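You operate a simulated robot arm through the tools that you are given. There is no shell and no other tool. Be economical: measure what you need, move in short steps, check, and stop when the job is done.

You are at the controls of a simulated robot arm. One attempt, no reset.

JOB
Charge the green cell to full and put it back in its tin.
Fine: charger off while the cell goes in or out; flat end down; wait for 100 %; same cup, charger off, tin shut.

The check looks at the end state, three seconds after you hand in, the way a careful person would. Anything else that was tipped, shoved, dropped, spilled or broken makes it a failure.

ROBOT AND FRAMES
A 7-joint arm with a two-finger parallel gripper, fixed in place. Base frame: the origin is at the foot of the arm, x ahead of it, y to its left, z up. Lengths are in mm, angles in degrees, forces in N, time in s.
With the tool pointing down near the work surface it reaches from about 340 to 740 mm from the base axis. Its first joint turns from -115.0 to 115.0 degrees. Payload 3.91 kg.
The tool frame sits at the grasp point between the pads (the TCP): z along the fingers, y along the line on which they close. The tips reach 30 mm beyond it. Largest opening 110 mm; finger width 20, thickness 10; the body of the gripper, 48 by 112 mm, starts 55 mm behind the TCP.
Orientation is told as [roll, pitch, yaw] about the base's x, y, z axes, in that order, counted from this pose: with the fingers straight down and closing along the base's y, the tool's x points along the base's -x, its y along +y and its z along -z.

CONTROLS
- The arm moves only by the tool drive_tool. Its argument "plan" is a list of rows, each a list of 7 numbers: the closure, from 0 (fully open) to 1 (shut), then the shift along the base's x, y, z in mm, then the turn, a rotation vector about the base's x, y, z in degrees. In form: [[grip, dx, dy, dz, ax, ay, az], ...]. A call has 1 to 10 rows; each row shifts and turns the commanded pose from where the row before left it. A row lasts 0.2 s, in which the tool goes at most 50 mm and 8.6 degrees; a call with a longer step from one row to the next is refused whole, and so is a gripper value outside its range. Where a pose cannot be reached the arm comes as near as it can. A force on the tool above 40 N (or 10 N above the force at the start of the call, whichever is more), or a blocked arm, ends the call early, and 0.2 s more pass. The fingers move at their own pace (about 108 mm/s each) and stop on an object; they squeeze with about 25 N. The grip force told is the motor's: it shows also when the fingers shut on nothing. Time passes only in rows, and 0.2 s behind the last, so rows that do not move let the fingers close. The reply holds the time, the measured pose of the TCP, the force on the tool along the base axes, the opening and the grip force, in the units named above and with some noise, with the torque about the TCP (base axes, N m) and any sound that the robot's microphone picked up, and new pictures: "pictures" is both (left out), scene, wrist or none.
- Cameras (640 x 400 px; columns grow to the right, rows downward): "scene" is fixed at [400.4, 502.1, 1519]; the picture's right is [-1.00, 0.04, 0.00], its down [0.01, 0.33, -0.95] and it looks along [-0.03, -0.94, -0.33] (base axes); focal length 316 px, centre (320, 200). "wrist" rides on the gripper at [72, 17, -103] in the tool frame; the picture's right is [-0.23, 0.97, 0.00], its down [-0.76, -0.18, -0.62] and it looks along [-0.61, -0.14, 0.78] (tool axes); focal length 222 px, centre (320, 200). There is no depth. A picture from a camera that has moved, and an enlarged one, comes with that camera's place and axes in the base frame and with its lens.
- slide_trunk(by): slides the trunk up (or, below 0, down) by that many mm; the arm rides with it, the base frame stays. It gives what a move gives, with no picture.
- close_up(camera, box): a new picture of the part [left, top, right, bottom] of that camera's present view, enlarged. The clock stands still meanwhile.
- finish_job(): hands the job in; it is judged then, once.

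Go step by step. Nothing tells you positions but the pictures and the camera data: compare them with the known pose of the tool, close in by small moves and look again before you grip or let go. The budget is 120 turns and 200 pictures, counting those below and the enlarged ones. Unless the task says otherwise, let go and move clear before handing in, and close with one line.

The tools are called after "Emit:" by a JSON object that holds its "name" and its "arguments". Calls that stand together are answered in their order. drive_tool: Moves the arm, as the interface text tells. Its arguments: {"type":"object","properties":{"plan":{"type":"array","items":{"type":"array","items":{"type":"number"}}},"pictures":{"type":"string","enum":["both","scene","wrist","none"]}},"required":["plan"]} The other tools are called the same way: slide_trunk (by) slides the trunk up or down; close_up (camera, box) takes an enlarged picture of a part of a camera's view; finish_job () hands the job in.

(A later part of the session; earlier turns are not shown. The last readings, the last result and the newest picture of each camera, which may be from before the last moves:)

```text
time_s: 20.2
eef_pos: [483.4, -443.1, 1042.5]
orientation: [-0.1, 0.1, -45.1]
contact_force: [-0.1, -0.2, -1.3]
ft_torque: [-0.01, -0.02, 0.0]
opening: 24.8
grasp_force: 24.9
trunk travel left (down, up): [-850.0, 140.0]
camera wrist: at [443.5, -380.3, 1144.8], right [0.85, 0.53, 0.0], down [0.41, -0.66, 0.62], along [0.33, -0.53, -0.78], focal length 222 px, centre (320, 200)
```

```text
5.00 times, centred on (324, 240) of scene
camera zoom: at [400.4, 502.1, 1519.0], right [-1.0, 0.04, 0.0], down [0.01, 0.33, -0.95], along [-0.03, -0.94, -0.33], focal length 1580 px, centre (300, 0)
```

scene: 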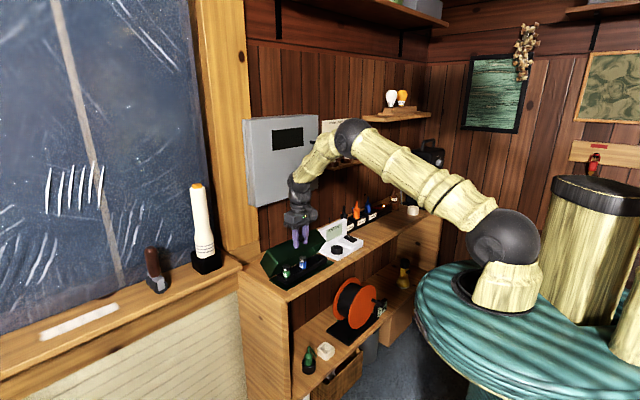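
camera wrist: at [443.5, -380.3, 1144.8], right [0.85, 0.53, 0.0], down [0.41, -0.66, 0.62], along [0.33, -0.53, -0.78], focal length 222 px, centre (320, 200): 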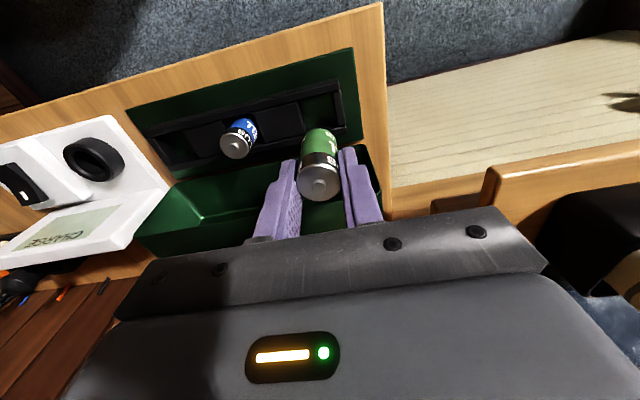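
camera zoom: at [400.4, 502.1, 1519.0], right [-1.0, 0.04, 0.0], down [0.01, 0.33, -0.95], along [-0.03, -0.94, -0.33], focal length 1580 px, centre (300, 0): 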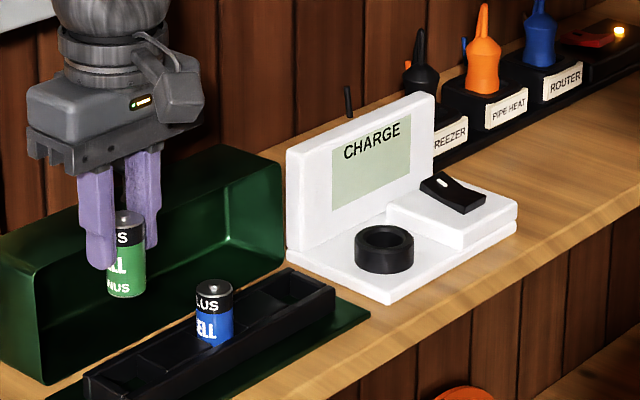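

The cell is held cleanly; its bottom is about 60 mm below the TCP. Moving over to the charger cup at height.

Emit:
{"name": "drive_tool", "arguments": {"plan": [[1, -27, -25, 4, 0, 0, 0], [1, -27, -25, 4, 0, 0, 0], [1, -27, -25, 0, 0, 0, 0], [1, -27, -25, 0, 0, 0, 0], [1, -27, -25, 0, 0, 0, 0], [1, -27, -25, 0, 0, 0, 0], [1, -27, -25, 0, 0, 0, 0], [1, 0, 0, 0, 0, 0, 0]], "pictures": "wrist"}}

Emit:
{"name": "close_up", "arguments": {"camera": "scene", "box": [280, 190, 376, 270]}}

Emit:
{"name": "close_up", "arguments": {"camera": "wrist", "box": [200, 80, 424, 220]}}

```text
time_s: 22.0
eef_pos: [290.7, -616.4, 1051.3]
orientation: [0.0, -0.1, -45.0]
contact_force: [0.8, 0.3, -0.5]
ft_torque: [0.0, 0.02, 0.0]
opening: 25.1
grasp_force: 24.6
trunk travel left (down, up): [-850.0, 140.0]
camera wrist: at [251.4, -554.5, 1153.6], right [0.85, 0.53, 0.0], down [0.41, -0.66, 0.62], along [0.33, -0.53, -0.78], focal length 222 px, centre (320, 200)
```

wrist: 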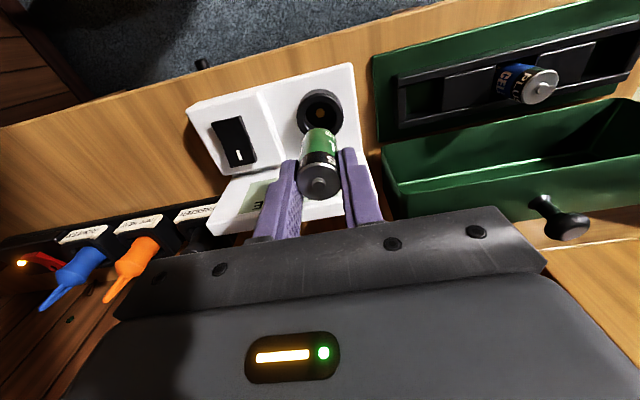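

```text
5.00 times, centred on (328, 230) of scene
camera zoom: at [400.4, 502.1, 1519.0], right [-1.0, 0.04, 0.0], down [0.01, 0.33, -0.95], along [-0.03, -0.94, -0.33], focal length 1580 px, centre (280, 50)
```

zoom: 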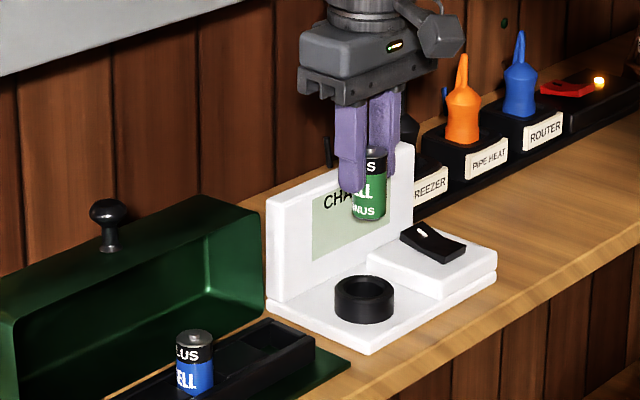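

```text
2.86 times, centred on (312, 150) of wrist
camera zoom: at [251.4, -554.5, 1153.6], right [0.85, 0.53, 0.0], down [0.41, -0.66, 0.62], along [0.33, -0.53, -0.78], focal length 635 px, centre (343, 343)
```

zoom: 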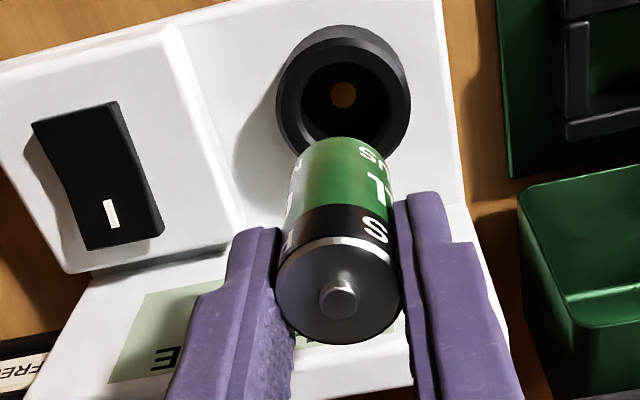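

Cup rim centre resolves to about (289,-614,924) with a gold contact at its floor, and I need about 3 mm of correction. Lowering to just above the rim to check.

Emit:
{"name": "drive_tool", "arguments": {"plan": [[1, -1.3, 2.4, -15, 0, 0, 0], [1, 0, 0, -20, 0, 0, 0], [1, 0, 0, -17, 0, 0, 0], [1, 0, 0, 0, 0, 0, 0]], "pictures": "none"}}

Emit:
{"name": "close_up", "arguments": {"camera": "wrist", "box": [200, 80, 424, 220]}}

Emit:
{"name": "close_up", "arguments": {"camera": "scene", "box": [320, 220, 368, 260]}}

```text
time_s: 23.0
eef_pos: [291.3, -614.6, 999.4]
orientation: [-0.1, 0.0, -45.1]
contact_force: [-1.2, 0.4, -0.6]
ft_torque: [0.03, 0.04, -0.03]
opening: 24.9
grasp_force: 25.1
trunk travel left (down, up): [-850.0, 140.0]
```

```text
2.86 times, centred on (312, 150) of wrist
camera zoom: at [251.3, -552.9, 1101.6], right [0.85, 0.53, 0.0], down [0.41, -0.66, 0.62], along [0.33, -0.53, -0.78], focal length 635 px, centre (343, 343)
```

zoom: 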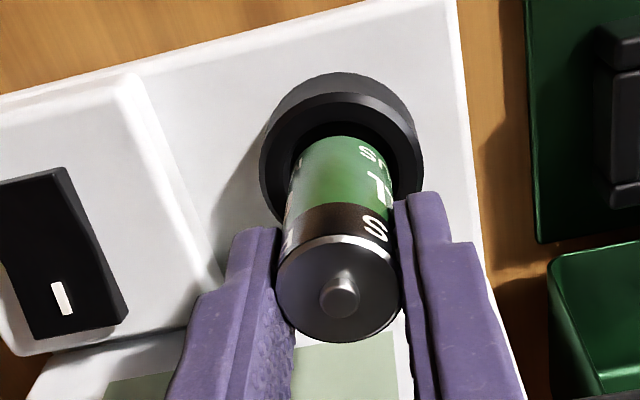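

```text
10.00 times, centred on (344, 240) of scene
camera zoom: at [400.4, 502.1, 1519.0], right [-1.0, 0.04, 0.0], down [0.01, 0.33, -0.95], along [-0.03, -0.94, -0.33], focal length 3160 px, centre (80, -200)
```

zoom: 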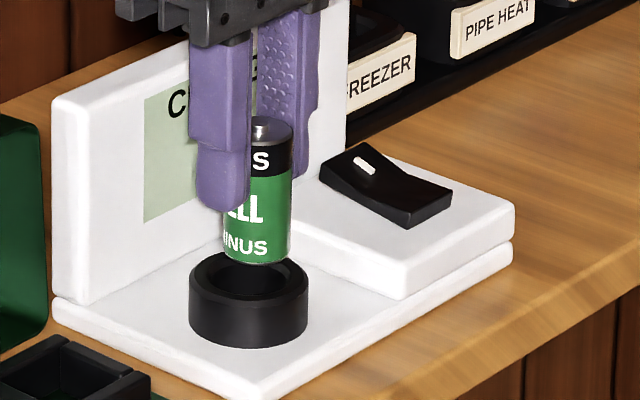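

The wrist and scene views both suggest the cup is 2–3 mm farther out than the cell. I'll shift and lower a little, then check again.

Emit:
{"name": "drive_tool", "arguments": {"plan": [[1, 2.2, -1.8, 0, 0, 0, 0], [1, 0, 0, -8, 0, 0, 0], [1, 0, 0, 0, 0, 0, 0]], "pictures": "none"}}

Emit:
{"name": "close_up", "arguments": {"camera": "wrist", "box": [264, 100, 376, 170]}}

Emit:
{"name": "close_up", "arguments": {"camera": "scene", "box": [328, 230, 360, 260]}}

```text
time_s: 23.8
eef_pos: [293.1, -618.2, 990.6]
orientation: [0.0, 0.0, -45.0]
contact_force: [0.4, 0.3, -0.7]
ft_torque: [0.0, 0.03, 0.02]
opening: 25.0
grasp_force: 25.5
trunk travel left (down, up): [-850.0, 140.0]
```

```text
5.71 times, centred on (320, 135) of wrist
camera zoom: at [253.6, -555.2, 1092.6], right [0.85, 0.53, 0.0], down [0.41, -0.66, 0.62], along [0.33, -0.53, -0.78], focal length 1269 px, centre (320, 571)
```

zoom: 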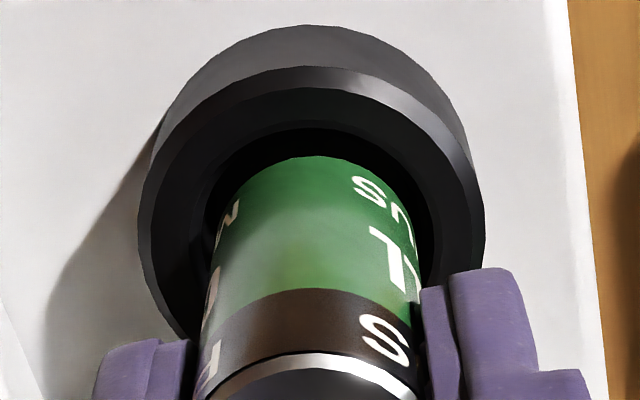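

```text
13.33 times, centred on (344, 245) of scene
camera zoom: at [400.4, 502.1, 1519.0], right [-1.0, 0.04, 0.0], down [0.01, 0.33, -0.95], along [-0.03, -0.94, -0.33], focal length 4213 px, centre (0, -400)
```

zoom: 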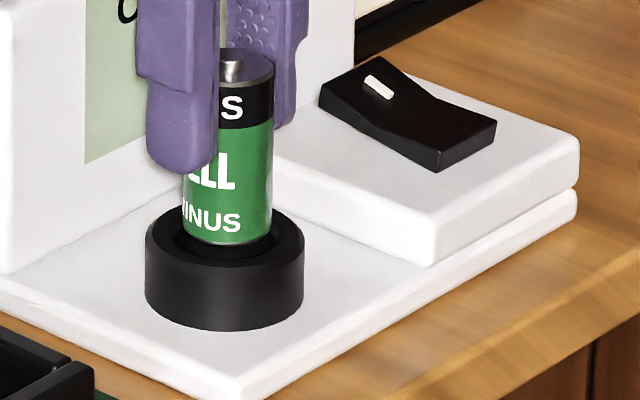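

Alignment looks good in both views. Lowering gently with force watching.

Emit:
{"name": "drive_tool", "arguments": {"plan": [[1, 0, 0, -4, 0, 0, 0], [1, 0, 0, -4, 0, 0, 0], [1, 0, 0, -4, 0, 0, 0], [1, 0, 0, 0, 0, 0, 0]], "pictures": "none"}}

Emit:
{"name": "close_up", "arguments": {"camera": "scene", "box": [328, 230, 360, 260]}}

```text
time_s: 24.8
eef_pos: [294.0, -617.2, 977.0]
orientation: [0.1, 0.1, -45.0]
contact_force: [0.4, 0.3, -0.7]
ft_torque: [0.03, -0.02, -0.03]
opening: 24.8
grasp_force: 25.4
trunk travel left (down, up): [-850.0, 140.0]
```

```text
13.33 times, centred on (344, 245) of scene
camera zoom: at [400.4, 502.1, 1519.0], right [-1.0, 0.04, 0.0], down [0.01, 0.33, -0.95], along [-0.03, -0.94, -0.33], focal length 4213 px, centre (0, -400)
```

zoom: 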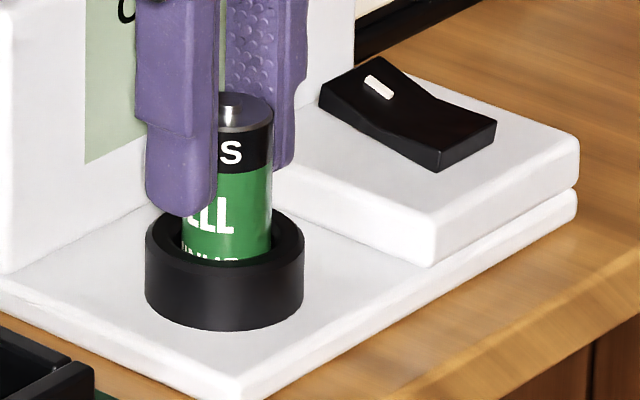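

The cell has entered the cup with no contact force. Continuing down to the floor.

Emit:
{"name": "drive_tool", "arguments": {"plan": [[1, 0, 0, -3, 0, 0, 0], [1, 0, 0, -2, 0, 0, 0], [1, 0, 0, -2, 0, 0, 0], [1, 0, 0, 0, 0, 0, 0]], "pictures": "none"}}

Emit:
{"name": "close_up", "arguments": {"camera": "scene", "box": [328, 230, 360, 260]}}

```text
time_s: 25.8
eef_pos: [293.2, -617.0, 969.5]
orientation: [0.0, 0.0, -45.0]
contact_force: [-0.9, -0.3, -0.5]
ft_torque: [0.03, 0.01, -0.01]
opening: 24.9
grasp_force: 24.7
trunk travel left (down, up): [-850.0, 140.0]
```

```text
13.33 times, centred on (344, 245) of scene
camera zoom: at [400.4, 502.1, 1519.0], right [-1.0, 0.04, 0.0], down [0.01, 0.33, -0.95], along [-0.03, -0.94, -0.33], focal length 4213 px, centre (0, -400)
```

zoom: 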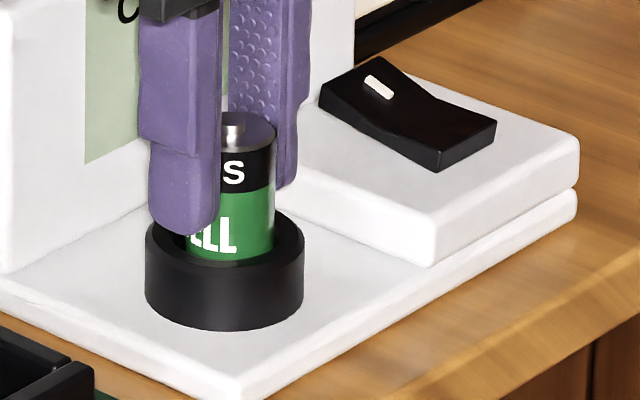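

Emit:
{"name": "drive_tool", "arguments": {"plan": [[1, 0, 0, -2, 0, 0, 0], [1, 0, 0, -2, 0, 0, 0], [1, 0, 0, -2, 0, 0, 0], [1, 0, 0, -2, 0, 0, 0], [1, 0, 0, 0, 0, 0, 0]], "pictures": "none"}}

Emit:
{"name": "close_up", "arguments": {"camera": "scene", "box": [328, 230, 360, 260]}}

```text
time_s: 27.0
eef_pos: [293.6, -616.4, 967.3]
orientation: [-0.2, -0.4, -45.0]
contact_force: [3.1, -2.4, 23.6]
ft_torque: [0.28, -0.32, -0.04]
opening: 25.2
grasp_force: 24.8
trunk travel left (down, up): [-850.0, 140.0]
```

```text
13.33 times, centred on (344, 245) of scene
camera zoom: at [400.4, 502.1, 1519.0], right [-1.0, 0.04, 0.0], down [0.01, 0.33, -0.95], along [-0.03, -0.94, -0.33], focal length 4213 px, centre (0, -400)
```

zoom: 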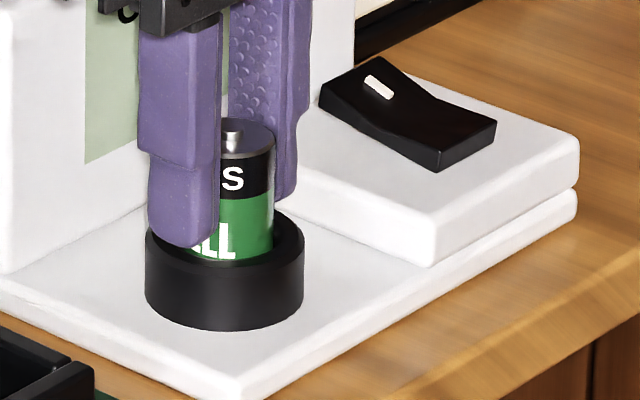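

Firm floor contact: the cell is seated. I'll relax the push, open modestly and rise.

Emit:
{"name": "drive_tool", "arguments": {"plan": [[1, 0, 0, 4, 0, 0, 0], [0.65, 0, 0, 0, 0, 0, 0], [0.6, 0, 0, 0, 0, 0, 0], [0.6, 0, 0, 15, 0, 0, 0], [0.6, 0, 0, 30, 0, 0, 0], [0.6, -10, 10, 45, 0, 0, 0], [0.6, 0, 0, 0, 0, 0, 0]], "pictures": "wrist"}}

Emit:
{"name": "close_up", "arguments": {"camera": "scene", "box": [310, 205, 374, 265]}}

Emit:
{"name": "close_up", "arguments": {"camera": "wrist", "box": [150, 60, 374, 200]}}

```text
time_s: 28.6
eef_pos: [283.2, -608.0, 1057.1]
orientation: [0.0, 0.1, -45.1]
contact_force: [0.2, 0.1, 0.2]
ft_torque: [0.03, 0.01, 0.0]
opening: 44.0
grasp_force: 0.1
trunk travel left (down, up): [-850.0, 140.0]
camera wrist: at [243.2, -545.8, 1158.7], right [0.85, 0.53, 0.0], down [0.41, -0.66, 0.62], along [0.33, -0.53, -0.78], focal length 222 px, centre (320, 200)
```

wrist: 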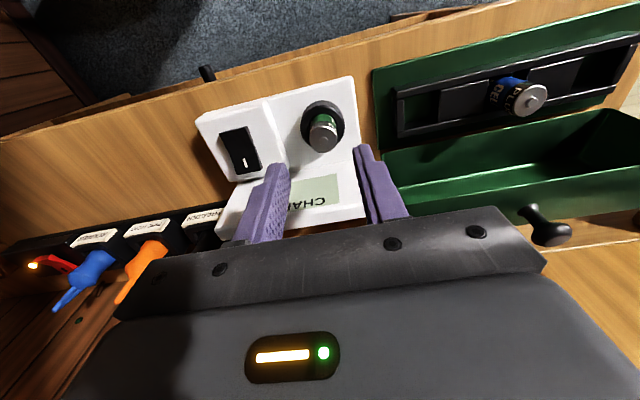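

```text
6.67 times, centred on (342, 235) of scene
camera zoom: at [400.4, 502.1, 1519.0], right [-1.0, 0.04, 0.0], down [0.01, 0.33, -0.95], along [-0.03, -0.94, -0.33], focal length 2106 px, centre (173, -33)
```

zoom: 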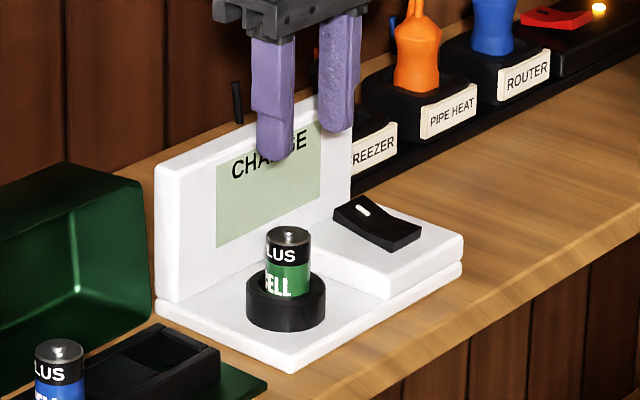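

```text
2.86 times, centred on (262, 130) of wrist
camera zoom: at [243.2, -545.8, 1158.7], right [0.85, 0.53, 0.0], down [0.41, -0.66, 0.62], along [0.33, -0.53, -0.78], focal length 635 px, centre (486, 400)
```

zoom: 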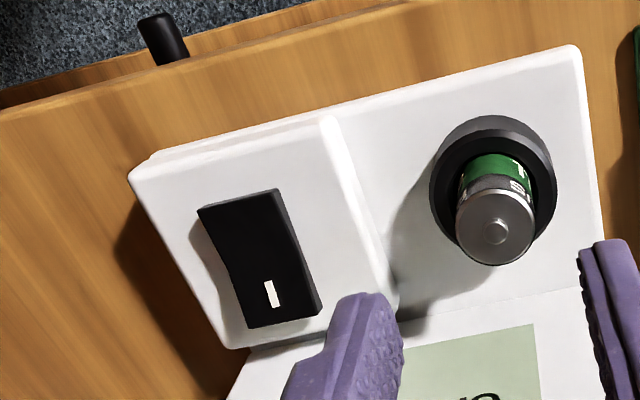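

The cell stands seated in the cup and the charger is still off. The rocker's raised, marked end is near (237,-700,931). I'll shut the fingers, tilt the tool outward 25° for clearance from the panel, and hover above the mark.

Emit:
{"name": "drive_tool", "arguments": {"plan": [[1, -14.3, -20.2, -5, -4.42, -4.42, 0], [1, -14.3, -20.2, -10, -4.42, -4.42, 0], [1, -14.3, -20.2, -10, -4.42, -4.42, 0], [1, -14.3, -20.2, -10, -4.42, -4.42, 0], [1, 0, 0, 0, 0, 0, 0]], "pictures": "wrist"}}

Emit:
{"name": "close_up", "arguments": {"camera": "scene", "box": [310, 205, 374, 265]}}

Emit:
{"name": "close_up", "arguments": {"camera": "wrist", "box": [200, 80, 424, 220]}}

```text
time_s: 29.8
eef_pos: [224.9, -689.6, 1020.3]
orientation: [-0.1, -25.0, -45.0]
contact_force: [-0.6, -0.3, -1.0]
ft_torque: [-0.02, 0.03, 0.0]
opening: 0.0
grasp_force: 24.8
trunk travel left (down, up): [-850.0, 140.0]
camera wrist: at [159.1, -601.4, 1083.1], right [0.83, 0.54, 0.1], down [0.18, -0.43, 0.89], along [0.52, -0.72, -0.45], focal length 222 px, centre (320, 200)
```

wrist: 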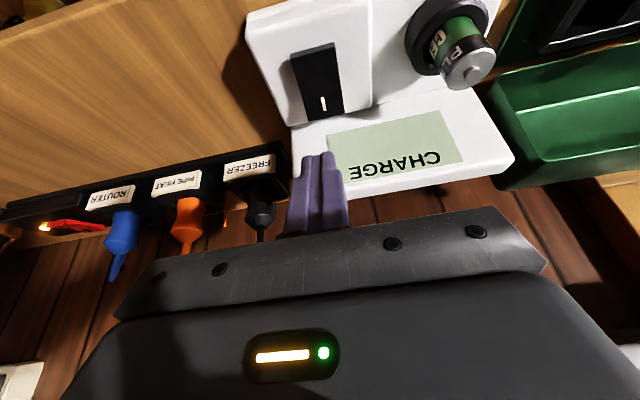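

```text
6.67 times, centred on (342, 235) of scene
camera zoom: at [400.4, 502.1, 1519.0], right [-1.0, 0.04, 0.0], down [0.01, 0.33, -0.95], along [-0.03, -0.94, -0.33], focal length 2106 px, centre (173, -33)
```

zoom: 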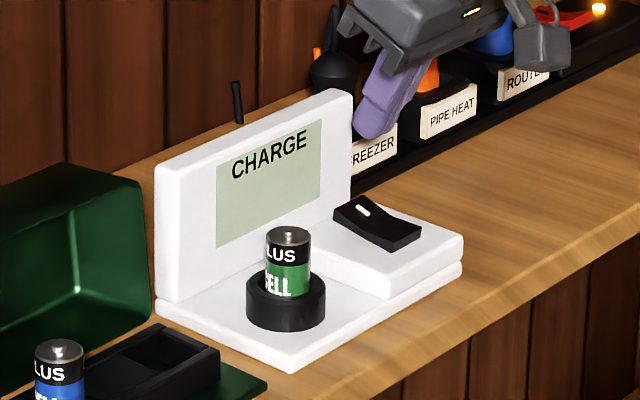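

```text
2.86 times, centred on (312, 150) of wrist
camera zoom: at [159.1, -601.4, 1083.1], right [0.83, 0.54, 0.1], down [0.18, -0.43, 0.89], along [0.52, -0.72, -0.45], focal length 635 px, centre (343, 343)
```

zoom: 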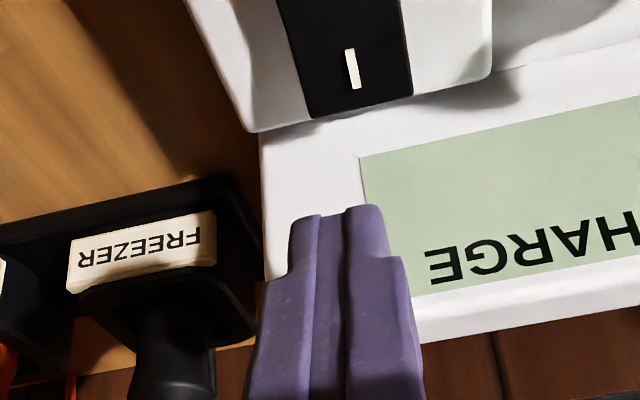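

The mark now resolves to about u=323 along the shelf, so I shift 4 mm sideways and descend to just above it.

Emit:
{"name": "drive_tool", "arguments": {"plan": [[1, 2.8, 2.8, -15, 0, 0, 0], [1, 0, 0, -20, 0, 0, 0], [1, 0, 0, -14, 0, 0, 0], [1, 0, 0, 0, 0, 0, 0]], "pictures": "none"}}

Emit:
{"name": "close_up", "arguments": {"camera": "scene", "box": [328, 210, 376, 250]}}

Emit:
{"name": "close_up", "arguments": {"camera": "wrist", "box": [200, 80, 424, 220]}}

```text
time_s: 30.8
eef_pos: [228.4, -685.6, 973.7]
orientation: [0.0, -25.1, -45.0]
contact_force: [0.1, -0.4, -0.4]
ft_torque: [-0.02, -0.01, -0.01]
opening: 0.1
grasp_force: 25.4
trunk travel left (down, up): [-850.0, 140.0]
```

```text
10.00 times, centred on (352, 230) of scene
camera zoom: at [400.4, 502.1, 1519.0], right [-1.0, 0.04, 0.0], down [0.01, 0.33, -0.95], along [-0.03, -0.94, -0.33], focal length 3160 px, centre (0, -100)
```

zoom: 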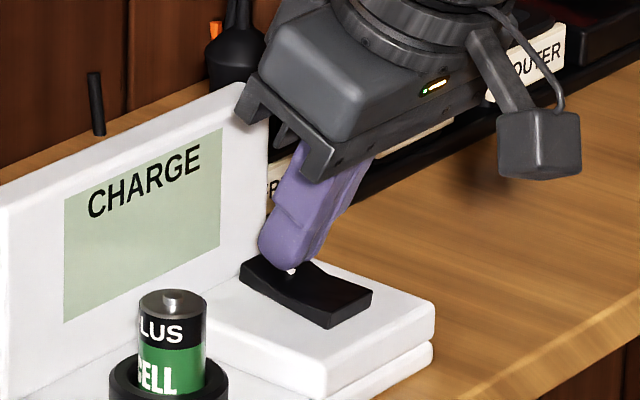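

```text
2.86 times, centred on (312, 150) of wrist
camera zoom: at [162.8, -596.2, 1035.7], right [0.83, 0.54, 0.1], down [0.18, -0.43, 0.89], along [0.52, -0.72, -0.45], focal length 635 px, centre (343, 343)
```

zoom: 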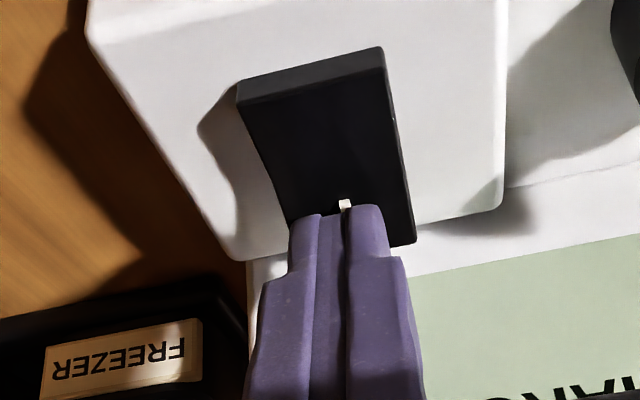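

Fingertips are right over the rocker's marked end. Pressing slowly.

Emit:
{"name": "drive_tool", "arguments": {"plan": [[1, 0, 0, -5, 0, 0, 0], [1, 0, 0, -4, 0, 0, 0], [1, 0, 0, -3, 0, 0, 0], [1, 0, 0, -3, 0, 0, 0], [1, 0, 0, 0, 0, 0, 0]], "pictures": "none"}}

Emit:
{"name": "close_up", "arguments": {"camera": "scene", "box": [328, 210, 376, 250]}}

```text
time_s: 31.7
eef_pos: [228.7, -687.6, 969.7]
orientation: [-0.5, -26.0, -44.8]
contact_force: [-1.3, 6.1, 17.9]
ft_torque: [0.17, -0.05, 0.08]
opening: 0.0
grasp_force: 24.7
trunk travel left (down, up): [-850.0, 140.0]
heard: click
stopped in row 4: the force on the tool passed its limit at 43 N (the readings are from after the stop); the commanded pose is now the measured one
```

```text
10.00 times, centred on (352, 230) of scene
camera zoom: at [400.4, 502.1, 1519.0], right [-1.0, 0.04, 0.0], down [0.01, 0.33, -0.95], along [-0.03, -0.94, -0.33], focal length 3160 px, centre (0, -100)
```

zoom: 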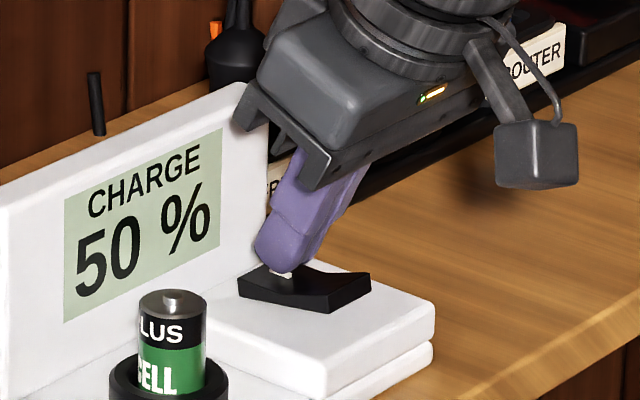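

The switch clicked and the display shows 50 %. I'll lift off and wait, watching the reading.

Emit:
{"name": "drive_tool", "arguments": {"plan": [[1, 0, 0, 10, 0, 0, 0], [1, 0, 0, 15, 0, 0, 0], [1, 0, 0, 15, 0, 0, 0], [1, 0, 0, 0, 0, 0, 0], [1, 0, 0, 0, 0, 0, 0], [1, 0, 0, 0, 0, 0, 0], [1, 0, 0, 0, 0, 0, 0], [1, 0, 0, 0, 0, 0, 0], [1, 0, 0, 0, 0, 0, 0], [1, 0, 0, 0, 0, 0, 0]], "pictures": "none"}}

Emit:
{"name": "close_up", "arguments": {"camera": "scene", "box": [328, 210, 376, 250]}}

Emit:
{"name": "close_up", "arguments": {"camera": "wrist", "box": [200, 80, 424, 220]}}

```text
time_s: 33.9
eef_pos: [231.1, -688.0, 1008.2]
orientation: [-0.3, -25.5, -44.8]
contact_force: [-0.1, 0.5, -1.1]
ft_torque: [-0.01, 0.01, 0.01]
opening: 0.0
grasp_force: 24.4
trunk travel left (down, up): [-850.0, 140.0]
```

```text
10.00 times, centred on (352, 230) of scene
camera zoom: at [400.4, 502.1, 1519.0], right [-1.0, 0.04, 0.0], down [0.01, 0.33, -0.95], along [-0.03, -0.94, -0.33], focal length 3160 px, centre (0, -100)
```

zoom: 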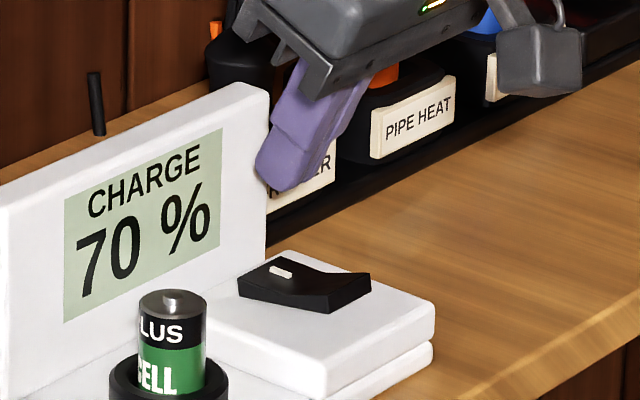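

```text
2.86 times, centred on (312, 150) of wrist
camera zoom: at [164.2, -598.7, 1068.7], right [0.83, 0.54, 0.09], down [0.17, -0.42, 0.89], along [0.52, -0.73, -0.44], focal length 635 px, centre (343, 343)
```

zoom: 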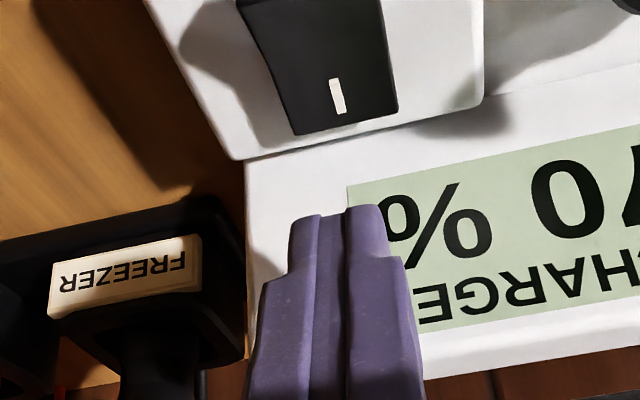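

Charging runs about 10 %/s. While it charges I'll move above the raised front end of the rocker and keep waiting.

Emit:
{"name": "drive_tool", "arguments": {"plan": [[1, -8.5, 8.5, 0, 0, 0, 0], [1, -8.5, 8.5, 0, 0, 0, 0], [1, 0, 0, 0, 0, 0, 0], [1, 0, 0, 0, 0, 0, 0], [1, 0, 0, 0, 0, 0, 0], [1, 0, 0, 0, 0, 0, 0], [1, 0, 0, 0, 0, 0, 0], [1, 0, 0, 0, 0, 0, 0], [1, 0, 0, 0, 0, 0, 0], [1, 0, 0, 0, 0, 0, 0]], "pictures": "none"}}

Emit:
{"name": "drive_tool", "arguments": {"plan": [[1, 0, 0, 0, 0, 0, 0], [1, 0, 0, 0, 0, 0, 0], [1, 0, 0, 0, 0, 0, 0], [1, 0, 0, 0, 0, 0, 0], [1, 0, 0, 0, 0, 0, 0], [1, 0, 0, 0, 0, 0, 0], [1, 0, 0, 0, 0, 0, 0]], "pictures": "none"}}

Emit:
{"name": "close_up", "arguments": {"camera": "scene", "box": [328, 210, 376, 250]}}

Emit:
{"name": "close_up", "arguments": {"camera": "wrist", "box": [200, 80, 424, 220]}}

```text
time_s: 36.1
eef_pos: [212.1, -670.3, 1008.4]
orientation: [-0.2, -25.5, -44.9]
contact_force: [-0.2, 0.3, 0.3]
ft_torque: [-0.02, 0.04, 0.02]
opening: 0.0
grasp_force: 24.9
trunk travel left (down, up): [-850.0, 140.0]
```

```text
time_s: 37.7
eef_pos: [212.2, -671.1, 1008.2]
orientation: [-0.4, -25.5, -44.8]
contact_force: [-0.9, -0.1, 0.2]
ft_torque: [-0.02, -0.01, 0.0]
opening: 0.0
grasp_force: 24.6
trunk travel left (down, up): [-850.0, 140.0]
```

```text
10.00 times, centred on (352, 230) of scene
camera zoom: at [400.4, 502.1, 1519.0], right [-1.0, 0.04, 0.0], down [0.01, 0.33, -0.95], along [-0.03, -0.94, -0.33], focal length 3160 px, centre (0, -100)
```

zoom: 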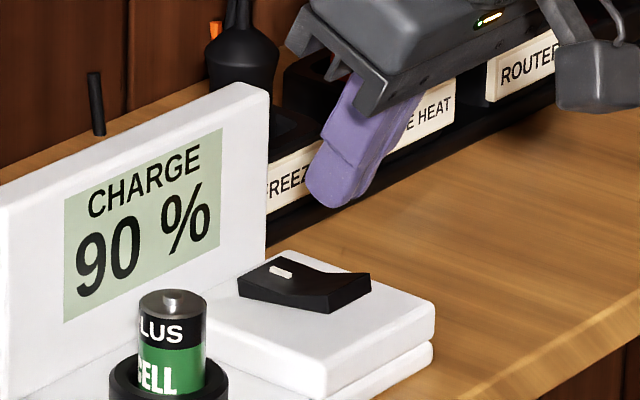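

```text
2.86 times, centred on (312, 150) of wrist
camera zoom: at [145.6, -581.6, 1068.9], right [0.83, 0.54, 0.09], down [0.17, -0.42, 0.89], along [0.52, -0.73, -0.44], focal length 635 px, centre (343, 343)
```

zoom: 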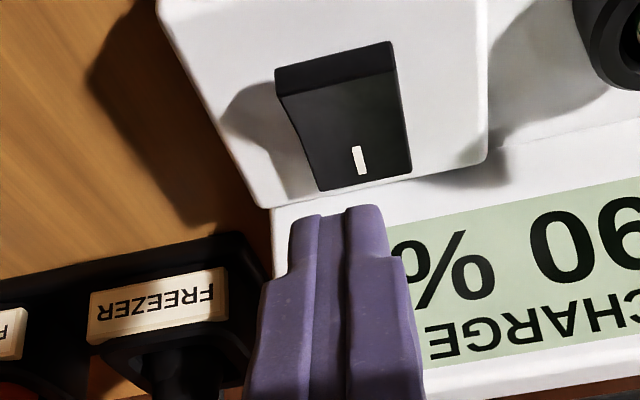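

90 % now; waiting longer.

Emit:
{"name": "drive_tool", "arguments": {"plan": [[1, 0, 4.2, 0, 0, 0, 0], [1, 0, 0, 0, 0, 0, 0], [1, 0, 0, 0, 0, 0, 0], [1, 0, 0, 0, 0, 0, 0], [1, 0, 0, 0, 0, 0, 0], [1, 0, 0, 0, 0, 0, 0], [1, 0, 0, 0, 0, 0, 0], [1, 0, 0, 0, 0, 0, 0], [1, 0, 0, 0, 0, 0, 0], [1, 0, 0, 0, 0, 0, 0]], "pictures": "none"}}

Emit:
{"name": "close_up", "arguments": {"camera": "scene", "box": [328, 210, 376, 250]}}

```text
time_s: 39.9
eef_pos: [212.9, -667.1, 1007.6]
orientation: [-0.3, -25.5, -44.9]
contact_force: [0.0, 0.5, -0.1]
ft_torque: [0.0, -0.01, 0.0]
opening: 0.1
grasp_force: 25.1
trunk travel left (down, up): [-850.0, 140.0]
```

```text
10.00 times, centred on (352, 230) of scene
camera zoom: at [400.4, 502.1, 1519.0], right [-1.0, 0.04, 0.0], down [0.01, 0.33, -0.95], along [-0.03, -0.94, -0.33], focal length 3160 px, centre (0, -100)
```

zoom: 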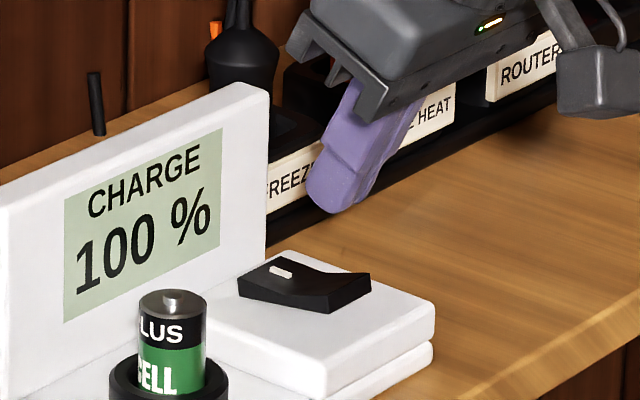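

The display reads 100 %. Now descending onto the raised front end to switch off.

Emit:
{"name": "drive_tool", "arguments": {"plan": [[1, 0, 0, -12, 0, 0, 0], [1, 0, 0, -12, 0, 0, 0], [1, 0, 0, -8, 0, 0, 0], [1, 0, 0, 0, 0, 0, 0]], "pictures": "none"}}

Emit:
{"name": "close_up", "arguments": {"camera": "scene", "box": [328, 210, 376, 250]}}

Emit:
{"name": "close_up", "arguments": {"camera": "wrist", "box": [200, 80, 424, 220]}}

```text
time_s: 40.9
eef_pos: [212.3, -667.2, 976.2]
orientation: [-0.5, -25.5, -44.9]
contact_force: [0.2, -0.2, 1.7]
ft_torque: [0.01, 0.02, 0.02]
opening: 0.0
grasp_force: 25.0
trunk travel left (down, up): [-850.0, 140.0]
```

```text
10.00 times, centred on (352, 230) of scene
camera zoom: at [400.4, 502.1, 1519.0], right [-1.0, 0.04, 0.0], down [0.01, 0.33, -0.95], along [-0.03, -0.94, -0.33], focal length 3160 px, centre (0, -100)
```

zoom: 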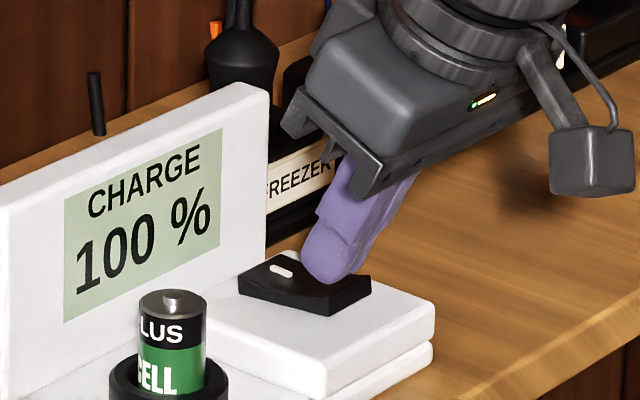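

```text
2.86 times, centred on (312, 150) of wrist
camera zoom: at [147.0, -577.3, 1036.8], right [0.83, 0.54, 0.09], down [0.17, -0.42, 0.89], along [0.52, -0.73, -0.44], focal length 635 px, centre (343, 343)
```

zoom: 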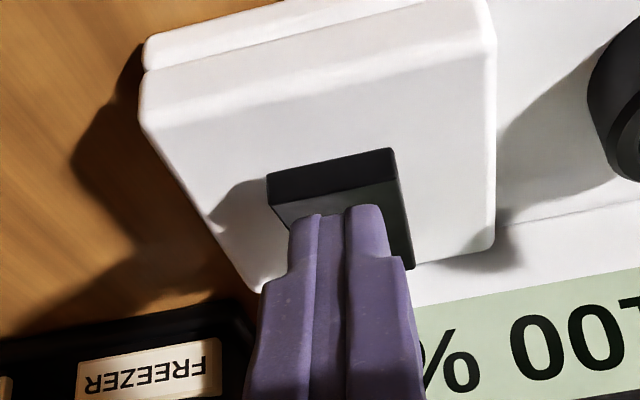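

Just above the front half. I'll shift 5 mm toward the free end and press.

Emit:
{"name": "drive_tool", "arguments": {"plan": [[1, -2, 2, 3, 0, 0, 0], [1, -2, 2, 0, 0, 0, 0], [1, 0, 0, -4, 0, 0, 0], [1, 0, 0, -3, 0, 0, 0], [1, 0, 0, -3, 0, 0, 0], [1, 0, 0, -3, 0, 0, 0], [1, 0, 0, 0, 0, 0, 0]], "pictures": "none"}}

Emit:
{"name": "close_up", "arguments": {"camera": "scene", "box": [328, 210, 376, 250]}}

```text
time_s: 42.5
eef_pos: [208.2, -662.4, 970.1]
orientation: [-0.6, -25.9, -44.9]
contact_force: [1.3, 0.2, 33.7]
ft_torque: [-0.07, -0.13, 0.32]
opening: 0.0
grasp_force: 24.9
trunk travel left (down, up): [-850.0, 140.0]
heard: click
```

```text
10.00 times, centred on (352, 230) of scene
camera zoom: at [400.4, 502.1, 1519.0], right [-1.0, 0.04, 0.0], down [0.01, 0.33, -0.95], along [-0.03, -0.94, -0.33], focal length 3160 px, centre (0, -100)
```

zoom: 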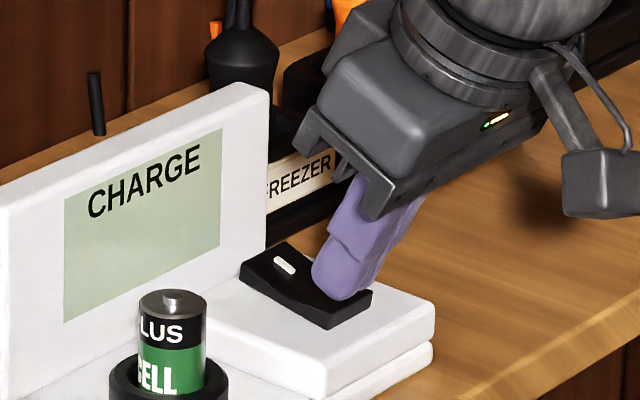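

Charger is off. Lifting, untilting, and going back over the cell.

Emit:
{"name": "drive_tool", "arguments": {"plan": [[1, 0, 0, 30, 0, 0, 0], [1, 0, 0, 35, 4.5, 4.5, 0], [0.8, 20, 12, 20, 4.5, 4.5, 0], [0.6, 27, 17, 0, 4.5, 4.5, 0], [0.6, 26, 17, 0, 4.5, 4.5, 0], [0.6, 0, 0, 0, 0, 0, 0]], "pictures": "wrist"}}

Emit:
{"name": "close_up", "arguments": {"camera": "wrist", "box": [200, 80, 424, 220]}}

Emit:
{"name": "close_up", "arguments": {"camera": "scene", "box": [310, 205, 374, 265]}}

```text
time_s: 43.9
eef_pos: [274.2, -618.5, 1048.5]
orientation: [-0.3, 0.0, -45.3]
contact_force: [-1.2, 0.0, 0.6]
ft_torque: [0.01, -0.03, 0.0]
opening: 43.7
grasp_force: 0.1
trunk travel left (down, up): [-850.0, 140.0]
camera wrist: at [235.1, -555.7, 1150.3], right [0.85, 0.53, 0.0], down [0.41, -0.66, 0.62], along [0.33, -0.53, -0.78], focal length 222 px, centre (320, 200)
```

wrist: 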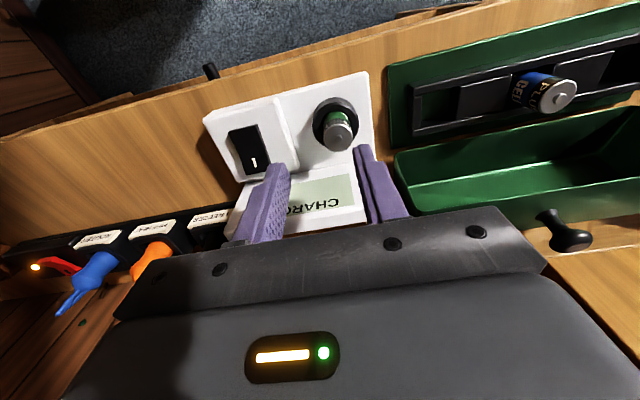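

```text
2.86 times, centred on (312, 150) of wrist
camera zoom: at [235.1, -555.7, 1150.3], right [0.85, 0.53, 0.0], down [0.41, -0.66, 0.62], along [0.33, -0.53, -0.78], focal length 635 px, centre (343, 343)
```

zoom: 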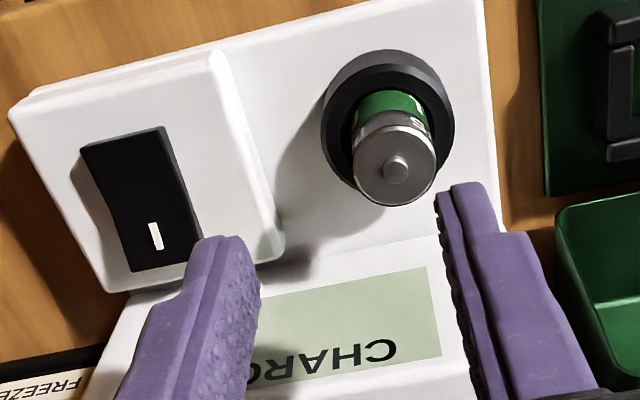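

```text
6.67 times, centred on (342, 235) of scene
camera zoom: at [400.4, 502.1, 1519.0], right [-1.0, 0.04, 0.0], down [0.01, 0.33, -0.95], along [-0.03, -0.94, -0.33], focal length 2106 px, centre (173, -33)
```

zoom: 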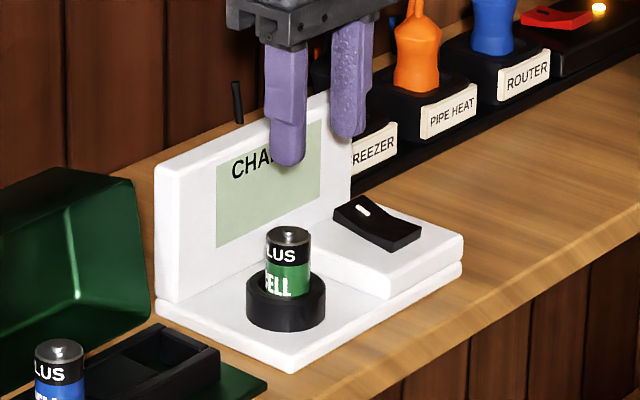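

Display dark, cell still seated near (293,-616). Moving over and down around it.

Emit:
{"name": "drive_tool", "arguments": {"plan": [[0.6, 18.8, 2.3, 0, 0, 0, 0.2], [0.6, 0, 0, -25, 0, 0, 0], [0.6, 0, 0, -25, 0, 0, 0], [0.6, 0, 0, -10, 0, 0, 0], [0.6, 0, 0, 0, 0, 0, 0]], "pictures": "none"}}

Emit:
{"name": "close_up", "arguments": {"camera": "wrist", "box": [200, 80, 424, 220]}}

Emit:
{"name": "close_up", "arguments": {"camera": "scene", "box": [320, 220, 368, 260]}}

```text
time_s: 45.1
eef_pos: [300.2, -614.3, 990.2]
orientation: [-0.3, -0.1, -44.8]
contact_force: [-0.3, 0.9, 0.8]
ft_torque: [0.02, 0.01, 0.02]
opening: 43.9
grasp_force: 0.0
trunk travel left (down, up): [-850.0, 140.0]
```

```text
2.86 times, centred on (312, 150) of wrist
camera zoom: at [259.7, -552.4, 1092.1], right [0.85, 0.53, 0.0], down [0.42, -0.66, 0.63], along [0.33, -0.53, -0.78], focal length 635 px, centre (343, 343)
```

zoom: 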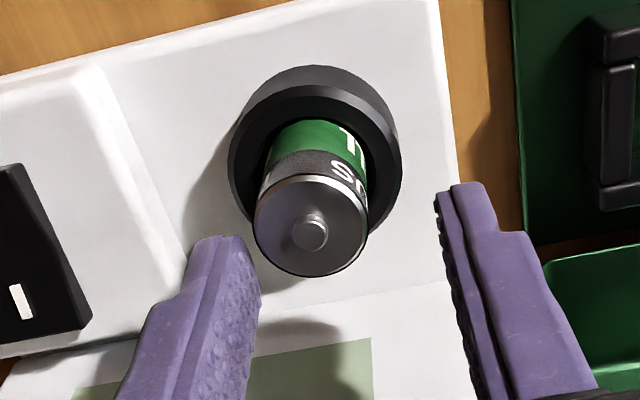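

```text
10.00 times, centred on (344, 240) of scene
camera zoom: at [400.4, 502.1, 1519.0], right [-1.0, 0.04, 0.0], down [0.01, 0.33, -0.95], along [-0.03, -0.94, -0.33], focal length 3160 px, centre (80, -200)
```

zoom: 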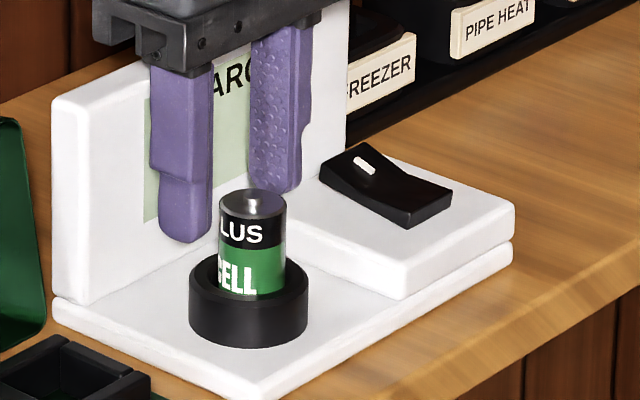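

The TCP sits 8 mm off in x; correcting, then checking before going down.

Emit:
{"name": "drive_tool", "arguments": {"plan": [[0.6, -8.3, -2, 0, 0, 0, 0], [0.6, 0, 0, -8, 0, 0, 0], [0.6, 0, 0, 0, 0, 0, 0]], "pictures": "none"}}

Emit:
{"name": "close_up", "arguments": {"camera": "wrist", "box": [200, 80, 424, 220]}}

Emit:
{"name": "close_up", "arguments": {"camera": "scene", "box": [320, 220, 368, 260]}}

```text
time_s: 45.9
eef_pos: [290.9, -614.7, 981.5]
orientation: [-0.2, -0.1, -44.7]
contact_force: [0.3, 0.4, -0.7]
ft_torque: [-0.01, -0.01, 0.0]
opening: 43.9
grasp_force: 0.1
trunk travel left (down, up): [-850.0, 140.0]
```

```text
2.86 times, centred on (312, 150) of wrist
camera zoom: at [251.4, -552.8, 1083.5], right [0.85, 0.53, 0.0], down [0.42, -0.66, 0.63], along [0.33, -0.53, -0.78], focal length 635 px, centre (343, 343)
```

zoom: 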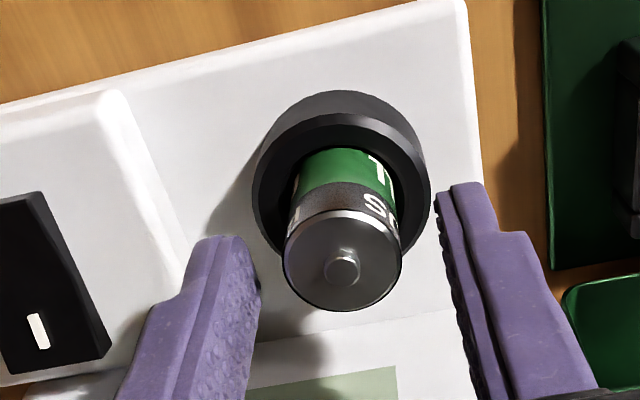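

```text
10.00 times, centred on (344, 240) of scene
camera zoom: at [400.4, 502.1, 1519.0], right [-1.0, 0.04, 0.0], down [0.01, 0.33, -0.95], along [-0.03, -0.94, -0.33], focal length 3160 px, centre (80, -200)
```

zoom: 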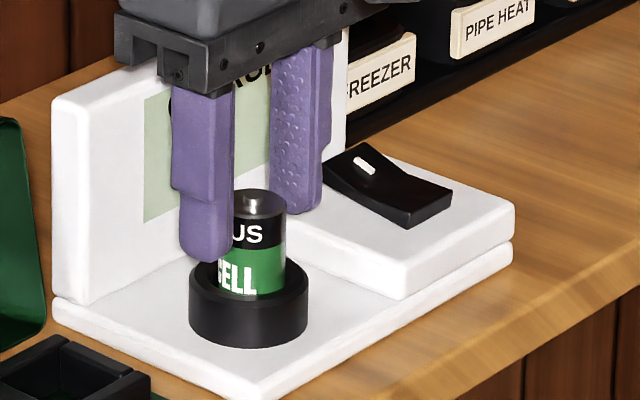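

Now centred within about 1 mm. Lowering to grip height and closing.

Emit:
{"name": "drive_tool", "arguments": {"plan": [[0.6, 0.5, -1, -7, 0, 0, 0], [0.6, 0, 0, -6, 0, 0, 0], [0.6, 0, 0, 0, 0, 0, 0], [0.75, 0, 0, 0, 0, 0, 0], [1, 0, 0, 0, 0, 0, 0], [1, 0, 0, 0, 0, 0, 0]], "pictures": "none"}}

Emit:
{"name": "close_up", "arguments": {"camera": "scene", "box": [320, 220, 368, 260]}}

```text
time_s: 47.3
eef_pos: [292.3, -616.8, 967.0]
orientation: [-0.3, -0.1, -44.7]
contact_force: [-0.6, 1.1, -0.3]
ft_torque: [0.01, 0.02, 0.03]
opening: 24.7
grasp_force: 25.1
trunk travel left (down, up): [-850.0, 140.0]
```

```text
10.00 times, centred on (344, 240) of scene
camera zoom: at [400.4, 502.1, 1519.0], right [-1.0, 0.04, 0.0], down [0.01, 0.33, -0.95], along [-0.03, -0.94, -0.33], focal length 3160 px, centre (80, -200)
```

zoom: 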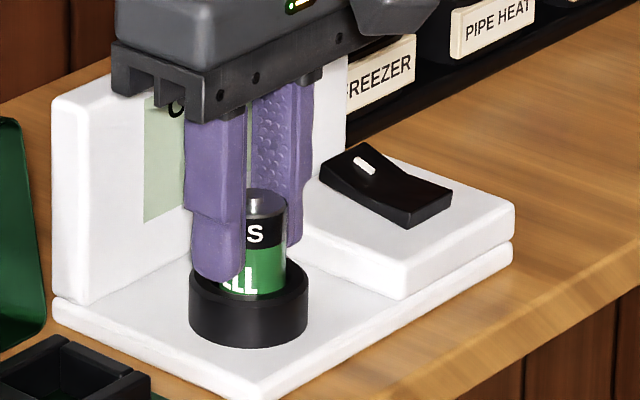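

Gripped again. Lifting out and carrying it back above the tin's first cup.

Emit:
{"name": "drive_tool", "arguments": {"plan": [[1, 0, 0, 8, 0, 0, 0], [1, 0, 0, 20, 0, 0, 0], [1, 0, 0, 30, 0, 0, 0], [1, 0, 0, 27, 0, 0, 0], [1, 0, 0, 0, 0, 0, 0]], "pictures": "none"}}

Emit:
{"name": "drive_tool", "arguments": {"plan": [[1, 27, 24.8, 0, 0, 0, 0], [1, 27, 24.8, 0, 0, 0, 0], [1, 27, 24.8, 0, 0, 0, 0], [1, 27, 24.8, 0, 0, 0, 0], [1, 27, 24.8, 0, 0, 0, 0], [1, 27, 24.8, 0, 0, 0, 0], [1, 27, 24.8, 0, 0, 0, -0.3], [1, 0, 0, 0, 0, 0, 0]], "pictures": "wrist"}}

Emit:
{"name": "close_up", "arguments": {"camera": "wrist", "box": [200, 80, 424, 220]}}

Emit:
{"name": "close_up", "arguments": {"camera": "scene", "box": [265, 210, 361, 290]}}

```text
time_s: 48.5
eef_pos: [294.2, -616.1, 1052.6]
orientation: [-0.3, 0.0, -44.7]
contact_force: [-0.6, -0.5, -0.8]
ft_torque: [-0.02, -0.01, 0.0]
opening: 24.8
grasp_force: 25.5
trunk travel left (down, up): [-850.0, 140.0]
```

```text
time_s: 50.3
eef_pos: [483.6, -442.9, 1050.5]
orientation: [-0.4, -0.2, -45.1]
contact_force: [0.1, 0.3, -1.5]
ft_torque: [0.0, -0.02, -0.02]
opening: 24.9
grasp_force: 24.6
trunk travel left (down, up): [-850.0, 140.0]
camera wrist: at [442.9, -379.7, 1153.5], right [0.85, 0.53, 0.0], down [0.41, -0.66, 0.62], along [0.33, -0.53, -0.78], focal length 222 px, centre (320, 200)
```

wrist: 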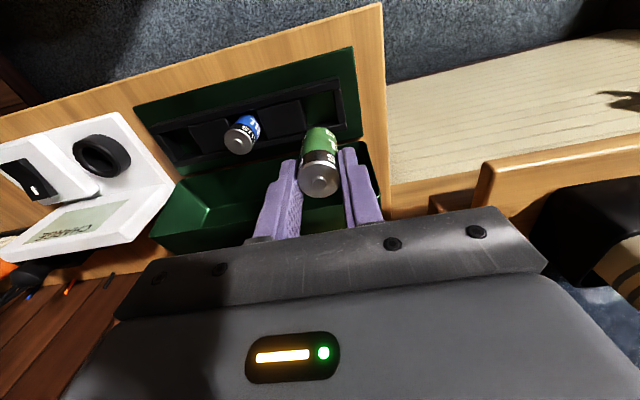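

```text
2.86 times, centred on (312, 150) of wrist
camera zoom: at [442.9, -379.7, 1153.5], right [0.85, 0.53, 0.0], down [0.41, -0.66, 0.62], along [0.33, -0.53, -0.78], focal length 635 px, centre (343, 343)
```

zoom: 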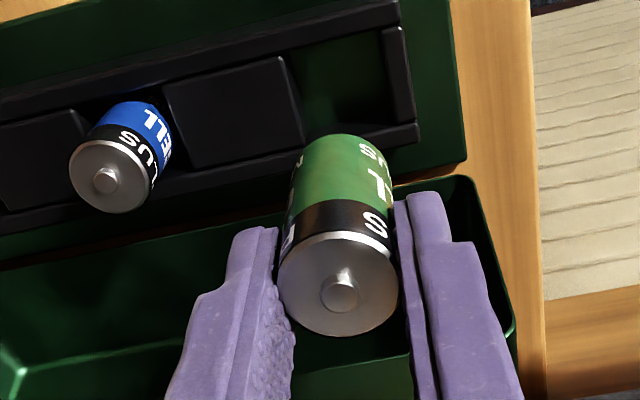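

```text
5.00 times, centred on (313, 250) of scene
camera zoom: at [400.4, 502.1, 1519.0], right [-1.0, 0.04, 0.0], down [0.01, 0.33, -0.95], along [-0.03, -0.94, -0.33], focal length 1580 px, centre (355, -50)
```

zoom: 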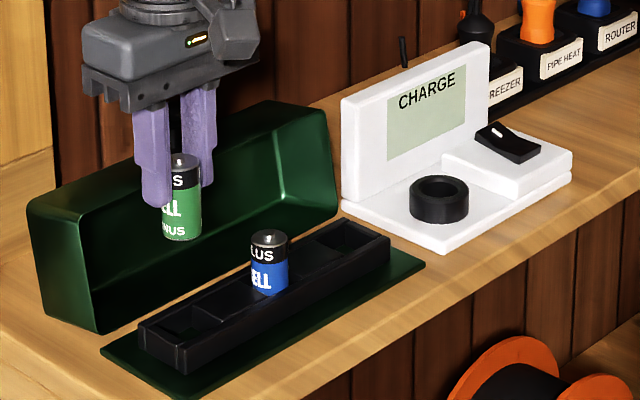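

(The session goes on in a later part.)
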